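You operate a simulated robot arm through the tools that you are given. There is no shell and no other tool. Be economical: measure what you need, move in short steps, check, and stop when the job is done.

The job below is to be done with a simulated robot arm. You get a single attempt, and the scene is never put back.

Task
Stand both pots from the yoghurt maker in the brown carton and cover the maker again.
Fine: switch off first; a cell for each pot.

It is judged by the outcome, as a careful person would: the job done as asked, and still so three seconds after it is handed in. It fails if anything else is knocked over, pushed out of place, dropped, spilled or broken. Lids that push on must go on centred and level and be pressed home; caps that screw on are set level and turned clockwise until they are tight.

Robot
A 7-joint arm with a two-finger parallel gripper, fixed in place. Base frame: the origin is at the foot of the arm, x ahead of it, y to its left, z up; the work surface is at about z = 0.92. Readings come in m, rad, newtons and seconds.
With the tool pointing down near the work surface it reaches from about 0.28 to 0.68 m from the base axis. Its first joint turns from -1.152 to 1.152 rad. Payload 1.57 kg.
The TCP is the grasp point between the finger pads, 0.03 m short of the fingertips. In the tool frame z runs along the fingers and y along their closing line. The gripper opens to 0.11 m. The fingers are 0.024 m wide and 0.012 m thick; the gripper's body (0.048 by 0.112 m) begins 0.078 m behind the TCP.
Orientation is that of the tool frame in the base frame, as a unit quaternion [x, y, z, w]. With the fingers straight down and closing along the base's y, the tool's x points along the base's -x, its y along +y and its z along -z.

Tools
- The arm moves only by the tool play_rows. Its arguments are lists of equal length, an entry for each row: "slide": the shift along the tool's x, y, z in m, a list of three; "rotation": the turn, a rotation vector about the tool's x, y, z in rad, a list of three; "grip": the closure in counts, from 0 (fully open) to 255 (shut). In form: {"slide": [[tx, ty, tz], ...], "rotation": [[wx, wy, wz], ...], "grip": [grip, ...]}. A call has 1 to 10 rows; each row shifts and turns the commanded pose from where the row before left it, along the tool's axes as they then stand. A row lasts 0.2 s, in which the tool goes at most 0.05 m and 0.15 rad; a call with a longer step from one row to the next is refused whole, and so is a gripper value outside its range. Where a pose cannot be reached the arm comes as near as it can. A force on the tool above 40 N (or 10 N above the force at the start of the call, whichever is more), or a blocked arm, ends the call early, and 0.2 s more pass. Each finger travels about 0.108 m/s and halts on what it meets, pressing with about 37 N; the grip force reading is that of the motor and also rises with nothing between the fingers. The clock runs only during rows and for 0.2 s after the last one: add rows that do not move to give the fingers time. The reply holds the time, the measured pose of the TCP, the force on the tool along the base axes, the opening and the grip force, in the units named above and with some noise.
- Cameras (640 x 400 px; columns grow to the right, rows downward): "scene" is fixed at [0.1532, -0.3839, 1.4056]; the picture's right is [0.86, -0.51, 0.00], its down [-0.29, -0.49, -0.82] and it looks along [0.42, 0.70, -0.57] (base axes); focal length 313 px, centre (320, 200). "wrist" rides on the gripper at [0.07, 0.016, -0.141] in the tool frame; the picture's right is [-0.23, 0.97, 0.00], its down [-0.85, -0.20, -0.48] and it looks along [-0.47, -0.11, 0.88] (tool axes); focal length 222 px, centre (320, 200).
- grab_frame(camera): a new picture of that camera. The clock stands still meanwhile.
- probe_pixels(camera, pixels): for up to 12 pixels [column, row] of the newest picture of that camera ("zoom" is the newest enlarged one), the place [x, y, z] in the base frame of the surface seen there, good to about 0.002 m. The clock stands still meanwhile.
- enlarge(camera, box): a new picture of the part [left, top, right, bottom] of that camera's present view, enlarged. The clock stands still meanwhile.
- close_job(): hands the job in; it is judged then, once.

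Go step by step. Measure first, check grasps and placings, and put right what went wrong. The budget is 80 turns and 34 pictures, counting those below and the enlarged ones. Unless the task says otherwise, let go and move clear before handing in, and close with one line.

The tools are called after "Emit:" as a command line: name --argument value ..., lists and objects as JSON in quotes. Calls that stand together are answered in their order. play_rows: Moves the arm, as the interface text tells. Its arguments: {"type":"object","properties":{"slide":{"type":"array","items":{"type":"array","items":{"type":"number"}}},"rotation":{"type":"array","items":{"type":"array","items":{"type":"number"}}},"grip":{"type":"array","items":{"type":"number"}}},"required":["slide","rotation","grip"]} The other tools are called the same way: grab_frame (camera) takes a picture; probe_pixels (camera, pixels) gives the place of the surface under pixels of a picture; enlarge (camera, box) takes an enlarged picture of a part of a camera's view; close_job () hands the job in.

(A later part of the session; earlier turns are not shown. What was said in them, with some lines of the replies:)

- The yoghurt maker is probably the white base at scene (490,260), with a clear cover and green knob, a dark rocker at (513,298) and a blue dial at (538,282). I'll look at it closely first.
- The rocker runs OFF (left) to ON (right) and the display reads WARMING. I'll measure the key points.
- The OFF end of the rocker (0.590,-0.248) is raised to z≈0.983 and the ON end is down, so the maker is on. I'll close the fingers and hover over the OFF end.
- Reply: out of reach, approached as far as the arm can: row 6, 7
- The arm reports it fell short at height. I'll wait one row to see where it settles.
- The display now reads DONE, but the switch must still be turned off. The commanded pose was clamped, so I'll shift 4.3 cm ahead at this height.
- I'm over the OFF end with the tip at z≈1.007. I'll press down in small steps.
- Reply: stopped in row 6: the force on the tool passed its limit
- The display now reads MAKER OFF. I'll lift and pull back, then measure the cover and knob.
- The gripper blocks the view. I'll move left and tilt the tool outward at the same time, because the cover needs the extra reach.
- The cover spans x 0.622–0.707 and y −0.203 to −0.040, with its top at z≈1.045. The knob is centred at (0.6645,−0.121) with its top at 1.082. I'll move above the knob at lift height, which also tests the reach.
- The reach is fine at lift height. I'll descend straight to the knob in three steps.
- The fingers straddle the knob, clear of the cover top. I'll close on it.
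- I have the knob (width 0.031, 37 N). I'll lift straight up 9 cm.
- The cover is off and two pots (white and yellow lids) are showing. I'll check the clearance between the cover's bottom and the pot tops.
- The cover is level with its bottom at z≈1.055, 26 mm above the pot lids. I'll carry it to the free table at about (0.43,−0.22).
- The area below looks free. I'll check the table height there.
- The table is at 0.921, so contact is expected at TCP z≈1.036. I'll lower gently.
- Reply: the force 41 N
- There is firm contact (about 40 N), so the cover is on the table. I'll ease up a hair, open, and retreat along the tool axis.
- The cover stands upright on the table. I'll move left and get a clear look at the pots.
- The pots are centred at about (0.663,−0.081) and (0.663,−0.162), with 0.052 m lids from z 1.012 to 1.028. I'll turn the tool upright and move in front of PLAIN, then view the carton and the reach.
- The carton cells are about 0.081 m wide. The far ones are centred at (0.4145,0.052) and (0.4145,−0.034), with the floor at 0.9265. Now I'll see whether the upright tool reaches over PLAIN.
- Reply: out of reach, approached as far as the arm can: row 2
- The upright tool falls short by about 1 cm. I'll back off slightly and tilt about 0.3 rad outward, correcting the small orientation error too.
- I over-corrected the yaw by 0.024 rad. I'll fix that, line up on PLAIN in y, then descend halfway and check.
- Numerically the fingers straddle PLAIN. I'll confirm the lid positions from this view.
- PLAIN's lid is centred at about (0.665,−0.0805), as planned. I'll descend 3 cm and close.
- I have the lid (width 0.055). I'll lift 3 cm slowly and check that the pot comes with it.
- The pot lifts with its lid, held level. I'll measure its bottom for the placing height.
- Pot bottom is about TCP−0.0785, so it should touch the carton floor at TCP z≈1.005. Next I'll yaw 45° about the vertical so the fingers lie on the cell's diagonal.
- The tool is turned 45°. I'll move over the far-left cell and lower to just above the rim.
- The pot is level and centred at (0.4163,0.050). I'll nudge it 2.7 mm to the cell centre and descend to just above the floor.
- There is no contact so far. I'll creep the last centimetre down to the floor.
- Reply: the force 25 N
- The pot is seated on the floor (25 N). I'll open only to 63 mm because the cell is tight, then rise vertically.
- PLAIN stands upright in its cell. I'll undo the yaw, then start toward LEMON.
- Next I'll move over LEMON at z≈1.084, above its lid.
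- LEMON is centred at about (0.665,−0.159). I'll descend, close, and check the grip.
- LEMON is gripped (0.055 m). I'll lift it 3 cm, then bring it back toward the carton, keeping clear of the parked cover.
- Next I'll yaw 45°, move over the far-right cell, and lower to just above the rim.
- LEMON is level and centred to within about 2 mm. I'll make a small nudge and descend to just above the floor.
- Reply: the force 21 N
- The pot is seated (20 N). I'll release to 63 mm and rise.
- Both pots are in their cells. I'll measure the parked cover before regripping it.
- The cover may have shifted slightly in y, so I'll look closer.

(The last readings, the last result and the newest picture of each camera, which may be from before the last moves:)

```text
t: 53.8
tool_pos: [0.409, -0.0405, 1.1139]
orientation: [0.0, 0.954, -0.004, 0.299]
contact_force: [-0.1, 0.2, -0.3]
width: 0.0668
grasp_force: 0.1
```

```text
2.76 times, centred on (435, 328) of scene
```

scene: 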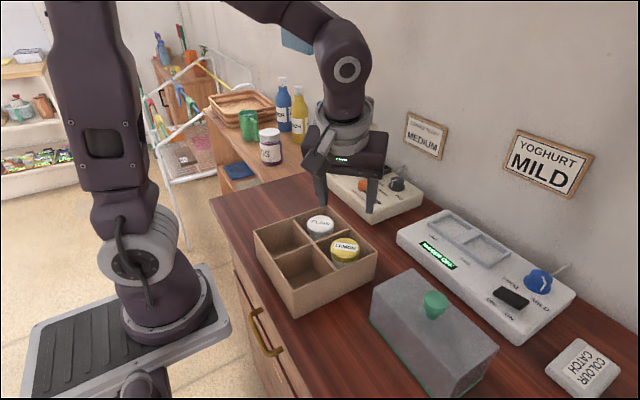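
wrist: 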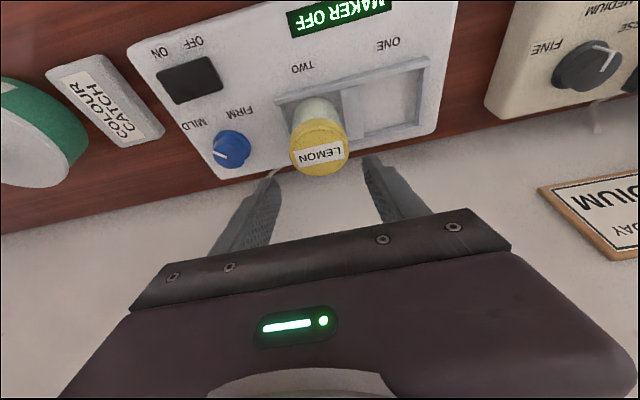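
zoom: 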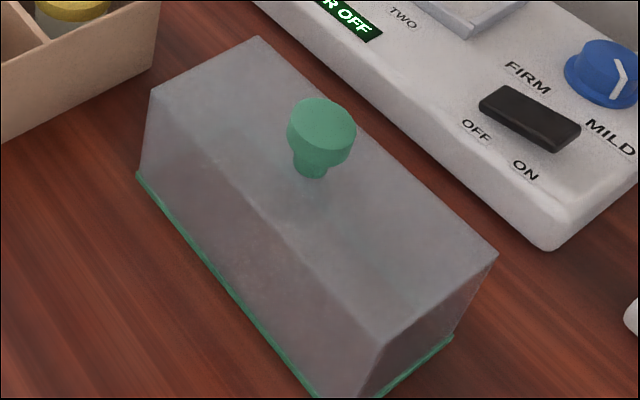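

Emit:
probe_pixels --camera "zoom" --pixels '[[156, 92], [257, 42], [490, 253], [376, 338], [139, 178], [290, 362], [448, 340], [320, 101], [323, 148], [290, 132], [353, 140], [310, 172]]'

Emit:
probe_pixels --camera "zoom" --pixels '[[180, 115], [320, 275], [300, 85], [450, 222], [190, 250], [250, 318], [318, 118], [322, 157], [385, 392], [420, 366]]'

```text
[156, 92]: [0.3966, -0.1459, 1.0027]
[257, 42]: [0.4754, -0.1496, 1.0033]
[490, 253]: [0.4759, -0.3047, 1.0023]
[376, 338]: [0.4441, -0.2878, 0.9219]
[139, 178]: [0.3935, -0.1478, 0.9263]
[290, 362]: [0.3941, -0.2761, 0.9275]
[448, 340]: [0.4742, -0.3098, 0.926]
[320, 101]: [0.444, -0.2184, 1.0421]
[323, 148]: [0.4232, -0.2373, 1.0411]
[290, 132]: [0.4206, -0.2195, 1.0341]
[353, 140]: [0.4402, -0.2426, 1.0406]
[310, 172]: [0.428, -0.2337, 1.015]
```

```text
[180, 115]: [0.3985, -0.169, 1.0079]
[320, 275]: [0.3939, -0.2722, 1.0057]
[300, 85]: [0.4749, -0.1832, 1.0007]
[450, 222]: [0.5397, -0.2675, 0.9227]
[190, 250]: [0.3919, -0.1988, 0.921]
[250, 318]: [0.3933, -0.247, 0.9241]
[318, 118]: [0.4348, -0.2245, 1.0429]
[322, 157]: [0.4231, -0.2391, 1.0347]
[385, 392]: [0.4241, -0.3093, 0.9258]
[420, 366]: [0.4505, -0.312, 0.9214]
```

The cover sits square, centred at (0.4345,−0.2285) with the knob top at 1.042. I'll go over the knob and descend.

Emit:
play_rows --slide '[[-0.0035, -0.0376, 0.0024], [-0.0035, -0.0376, 0.0024], [-0.0035, -0.0376, 0.0024], [-0.0035, -0.0376, 0.0024], [-0.0034, -0.0376, 0.0024], [0, 0, 0], [0.0139, 0, 0.0203], [0.0139, 0, 0.0203], [0, 0, 0]]' --rotation '[[0, 0, 0], [0, 0, 0], [0, 0, 0], [0, 0, 0], [0, 0, 0], [0, 0, 0], [0, 0, 0], [0, 0, 0], [0, 0, 0]]' --grip '[100, 100, 100, 100, 100, 100, 100, 100, 100]'

```text
t: 55.8
tool_pos: [0.4322, -0.227, 1.0653]
orientation: [0.0, 0.954, -0.003, 0.299]
contact_force: [-0.4, -0.4, -0.3]
width: 0.0667
grasp_force: 0.1
```

Emit:
play_rows --slide '[[0.0081, -0.0015, 0.0099], [0.008, 0, 0.0098], [0, 0, 0], [0, 0, 0], [0, 0, 0], [0, 0, 0], [0, 0, 0]]' --rotation '[[0, 0, 0], [0, 0, 0], [0, 0, 0], [0, 0, 0], [0, 0, 0], [0, 0, 0], [0, 0, 0]]' --grip '[100, 100, 100, 150, 190, 220, 255]'

```text
t: 57.4
tool_pos: [0.429, -0.229, 1.0409]
orientation: [0.0, 0.954, -0.003, 0.299]
contact_force: [0.0, 0.9, -0.7]
width: 0.0306
grasp_force: 36.9
```

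The knob is gripped. I'll lift 12 cm.

Emit:
play_rows --slide '[[-0.0085, 0, -0.0124], [-0.017, 0, -0.0247], [-0.017, 0, -0.0247], [-0.017, 0, -0.0247], [-0.0085, 0, -0.0124], [0, 0, 0]]' --rotation '[[0, 0, 0], [0, 0, 0], [0, 0, 0], [0, 0, 0], [0, 0, 0], [0, 0, 0]]' --grip '[255, 255, 255, 255, 255, 255]'

```text
t: 58.8
tool_pos: [0.43, -0.23, 1.1614]
orientation: [0.001, 0.955, -0.003, 0.298]
contact_force: [0.3, -0.4, -0.6]
width: 0.031
grasp_force: 36.5
```

Carry it back over the maker.

Emit:
play_rows --slide '[[-0.0237, 0.0136, 0.0162], [-0.0237, 0.0136, 0.0162], [-0.0237, 0.0136, 0.0162], [-0.0237, 0.0136, 0.0162], [-0.0237, 0.0136, 0.0162], [-0.0237, 0.0136, 0.0162], [-0.0237, 0.0136, 0.0162], [-0.0237, 0.0136, 0.0162], [0, 0, 0]]' --rotation '[[0, 0, 0], [0, 0, 0], [0, 0, 0], [0, 0, 0], [0, 0, 0], [0, 0, 0], [0, 0, 0], [0, 0, 0], [0, 0, 0]]' --grip '[255, 255, 255, 255, 255, 255, 255, 255, 255]'

```text
t: 60.8
tool_pos: [0.6588, -0.1206, 1.1628]
orientation: [0.0, 0.954, -0.003, 0.298]
contact_force: [-0.5, 0.1, -1.7]
width: 0.0307
grasp_force: 36.6
```

Lower partway, then check the alignment.

Emit:
play_rows --slide '[[0.0109, 0, 0.0159], [0.0109, 0, 0.0159], [0.0109, 0, 0.0159], [0, 0, 0]]' --rotation '[[0, 0, 0], [0, 0, 0], [0, 0, 0], [0, 0, 0]]' --grip '[255, 255, 255, 255]'

Emit:
enlarge --camera "scene" --box '[415, 160, 545, 280]'

```text
t: 61.8
tool_pos: [0.6577, -0.1234, 1.1042]
orientation: [0.0, 0.954, -0.003, 0.299]
contact_force: [-0.4, 0.3, -1.7]
width: 0.0308
grasp_force: 36.4
```

```text
3.33 times, centred on (480, 220) of scene
```

zoom: 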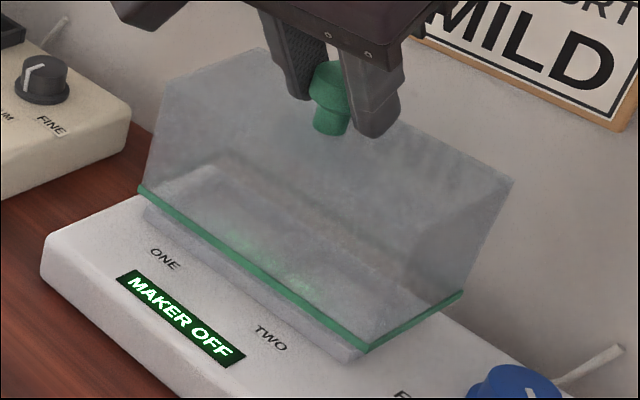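

Emit:
probe_pixels --camera "zoom" --pixels '[[141, 191], [366, 347], [460, 293], [250, 267], [415, 320], [200, 232], [310, 308]]'

```text
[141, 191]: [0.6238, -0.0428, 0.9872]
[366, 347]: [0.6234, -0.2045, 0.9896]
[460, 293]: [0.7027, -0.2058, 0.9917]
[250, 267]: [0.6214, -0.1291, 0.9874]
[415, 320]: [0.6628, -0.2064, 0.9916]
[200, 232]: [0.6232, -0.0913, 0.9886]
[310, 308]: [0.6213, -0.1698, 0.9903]
```

The cover is about 2.5 mm to the right of its original place. I'll shift +2.5 mm in y and lower to just above contact.

Emit:
play_rows --slide '[[0, 0.0025, 0], [0, 0, 0], [0.0045, 0, 0.0066], [0.0045, 0, 0.0066], [0, 0, 0]]' --rotation '[[0, 0, 0], [0, 0, 0], [0, 0, 0], [0, 0, 0], [0, 0, 0]]' --grip '[255, 255, 255, 255, 255]'

```text
t: 63.0
tool_pos: [0.659, -0.1199, 1.0871]
orientation: [0.001, 0.954, -0.003, 0.299]
contact_force: [-0.4, 0.6, -1.1]
width: 0.031
grasp_force: 37.1
```

Emit:
play_rows --slide '[[0.0014, 0, 0.0021], [0.0011, 0, 0.0017], [0.0009, 0, 0.0012], [0, 0, 0]]' --rotation '[[0, 0, 0], [0, 0, 0], [0, 0, 0], [0, 0, 0]]' --grip '[255, 255, 255, 255]'

```text
t: 64.0
tool_pos: [0.6593, -0.1194, 1.0793]
orientation: [0.001, 0.954, -0.003, 0.298]
contact_force: [0.2, 0.3, -1.1]
width: 0.0311
grasp_force: 37.6
```

There is no contact yet. I'll continue in small steps.

Emit:
play_rows --slide '[[0.0008, 0, 0.0012], [0.0006, 0, 0.0008], [0.0006, 0, 0.0008], [0, 0, 0]]' --rotation '[[0, 0, 0], [0, 0, 0], [0, 0, 0], [0, 0, 0]]' --grip '[255, 255, 255, 255]'

Emit:
enlarge --camera "scene" --box '[415, 160, 545, 280]'

```text
t: 65.0
tool_pos: [0.6591, -0.1196, 1.0802]
orientation: [0.001, 0.953, -0.005, 0.303]
contact_force: [3.3, -5.2, 26.9]
width: 0.0311
grasp_force: 37.6
```

```text
3.33 times, centred on (480, 220) of scene
```

zoom: 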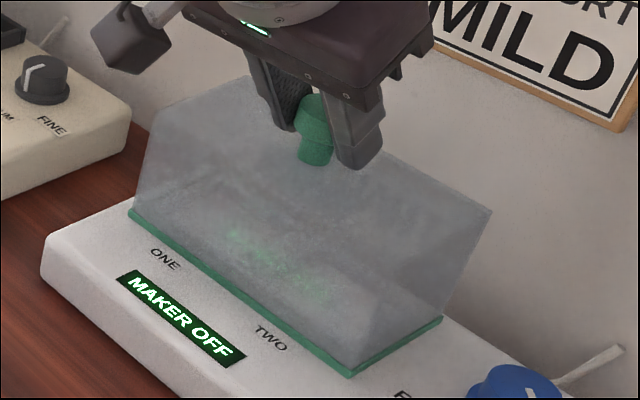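

Emit:
probe_pixels --camera "zoom" --pixels '[[131, 213], [348, 373], [438, 320], [239, 293], [395, 346], [180, 250], [300, 338]]'

```text
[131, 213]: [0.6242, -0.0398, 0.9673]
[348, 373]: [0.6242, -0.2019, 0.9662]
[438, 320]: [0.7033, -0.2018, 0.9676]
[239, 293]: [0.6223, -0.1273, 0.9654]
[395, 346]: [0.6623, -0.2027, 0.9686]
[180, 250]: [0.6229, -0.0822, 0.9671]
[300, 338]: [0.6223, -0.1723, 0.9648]
```

The corners are back to their original places (y −0.040 / −0.202, z 0.966), level and seated. I'll unload the press before opening so it doesn't shift.

Emit:
play_rows --slide '[[-0.0007, 0, -0.001], [0, 0, 0]]' --rotation '[[0, 0, 0], [0, 0, 0]]' --grip '[255, 255]'

```text
t: 65.6
tool_pos: [0.6588, -0.1186, 1.0797]
orientation: [0.001, 0.954, -0.003, 0.299]
contact_force: [4.3, -4.7, 18.6]
width: 0.0307
grasp_force: 36.7
```

Emit:
play_rows --slide '[[-0.0007, 0, -0.001], [-0.0002, 0, -0.0003], [0, 0, 0]]' --rotation '[[0, 0, 0], [0, 0, 0], [0, 0, 0]]' --grip '[255, 255, 255]'

```text
t: 66.4
tool_pos: [0.6577, -0.117, 1.0797]
orientation: [0.0, 0.955, -0.002, 0.297]
contact_force: [2.5, 0.0, 1.6]
width: 0.031
grasp_force: 37.2
```

The load is nearly zero, so I'll open and back off upward.

Emit:
play_rows --slide '[[0, 0, 0], [0, 0, 0], [0, 0, 0], [-0.0113, 0, -0.0165], [-0.0113, 0, -0.0165], [-0.017, 0, -0.0247], [0.03, 0, -0.0206], [0.03, 0, -0.0206], [0.03, 0.03, -0.0206], [0, 0.03, 0]]' --rotation '[[0, 0, 0], [0, 0, 0], [0, 0, 0], [0, 0, 0], [0, 0, 0], [0, 0, 0], [0, 0, 0], [0, 0, 0], [0, 0, 0], [0, 0, 0]]' --grip '[180, 120, 100, 100, 100, 100, 100, 100, 100, 100]'

Emit:
enlarge --camera "scene" --box '[415, 160, 545, 280]'

```text
t: 68.6
tool_pos: [0.5498, -0.0599, 1.1472]
orientation: [0.0, 0.955, -0.003, 0.298]
contact_force: [-0.7, 0.0, 0.0]
width: 0.0669
grasp_force: 0.2
```

```text
3.33 times, centred on (480, 220) of scene
```

zoom: 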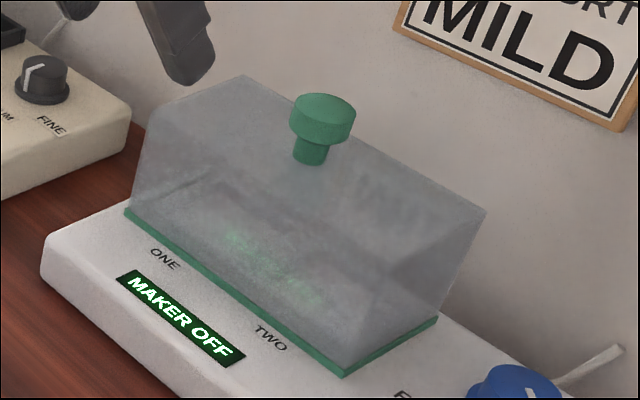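

Emit:
probe_pixels --camera "zoom" --pixels '[[127, 213], [343, 374], [434, 321], [235, 293], [390, 347], [180, 254], [323, 100], [323, 128]]'

Emit:
grab_frame --camera "scene"

```text
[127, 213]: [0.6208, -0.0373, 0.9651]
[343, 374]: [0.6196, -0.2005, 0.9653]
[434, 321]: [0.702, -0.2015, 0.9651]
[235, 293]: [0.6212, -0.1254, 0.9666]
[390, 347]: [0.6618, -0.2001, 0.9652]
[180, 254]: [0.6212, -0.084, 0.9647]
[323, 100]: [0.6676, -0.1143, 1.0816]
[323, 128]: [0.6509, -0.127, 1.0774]
```

```text
4 pictures are left
```

scene: 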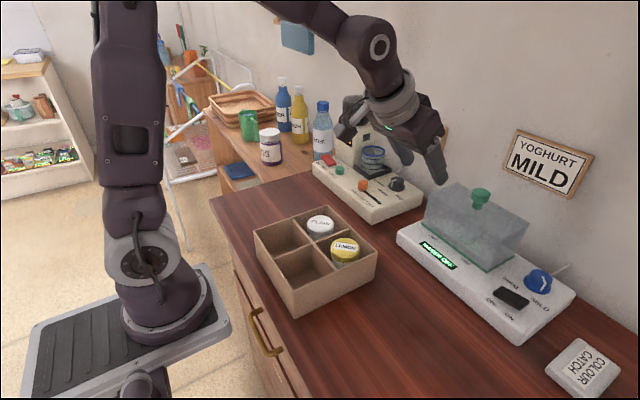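

The cover is level and within about 2 mm of its original place. The display reads MAKER OFF, both pots stand in their own cells, and the arm is clear, so I'm handing in.

Emit:
close_job

```text
The job is handed in.
```

The maker was switched off first, PLAIN and LEMON each stand upright in their own cell of the brown carton, and the maker is covered again, with the cover level and within about 2 mm of where it started.
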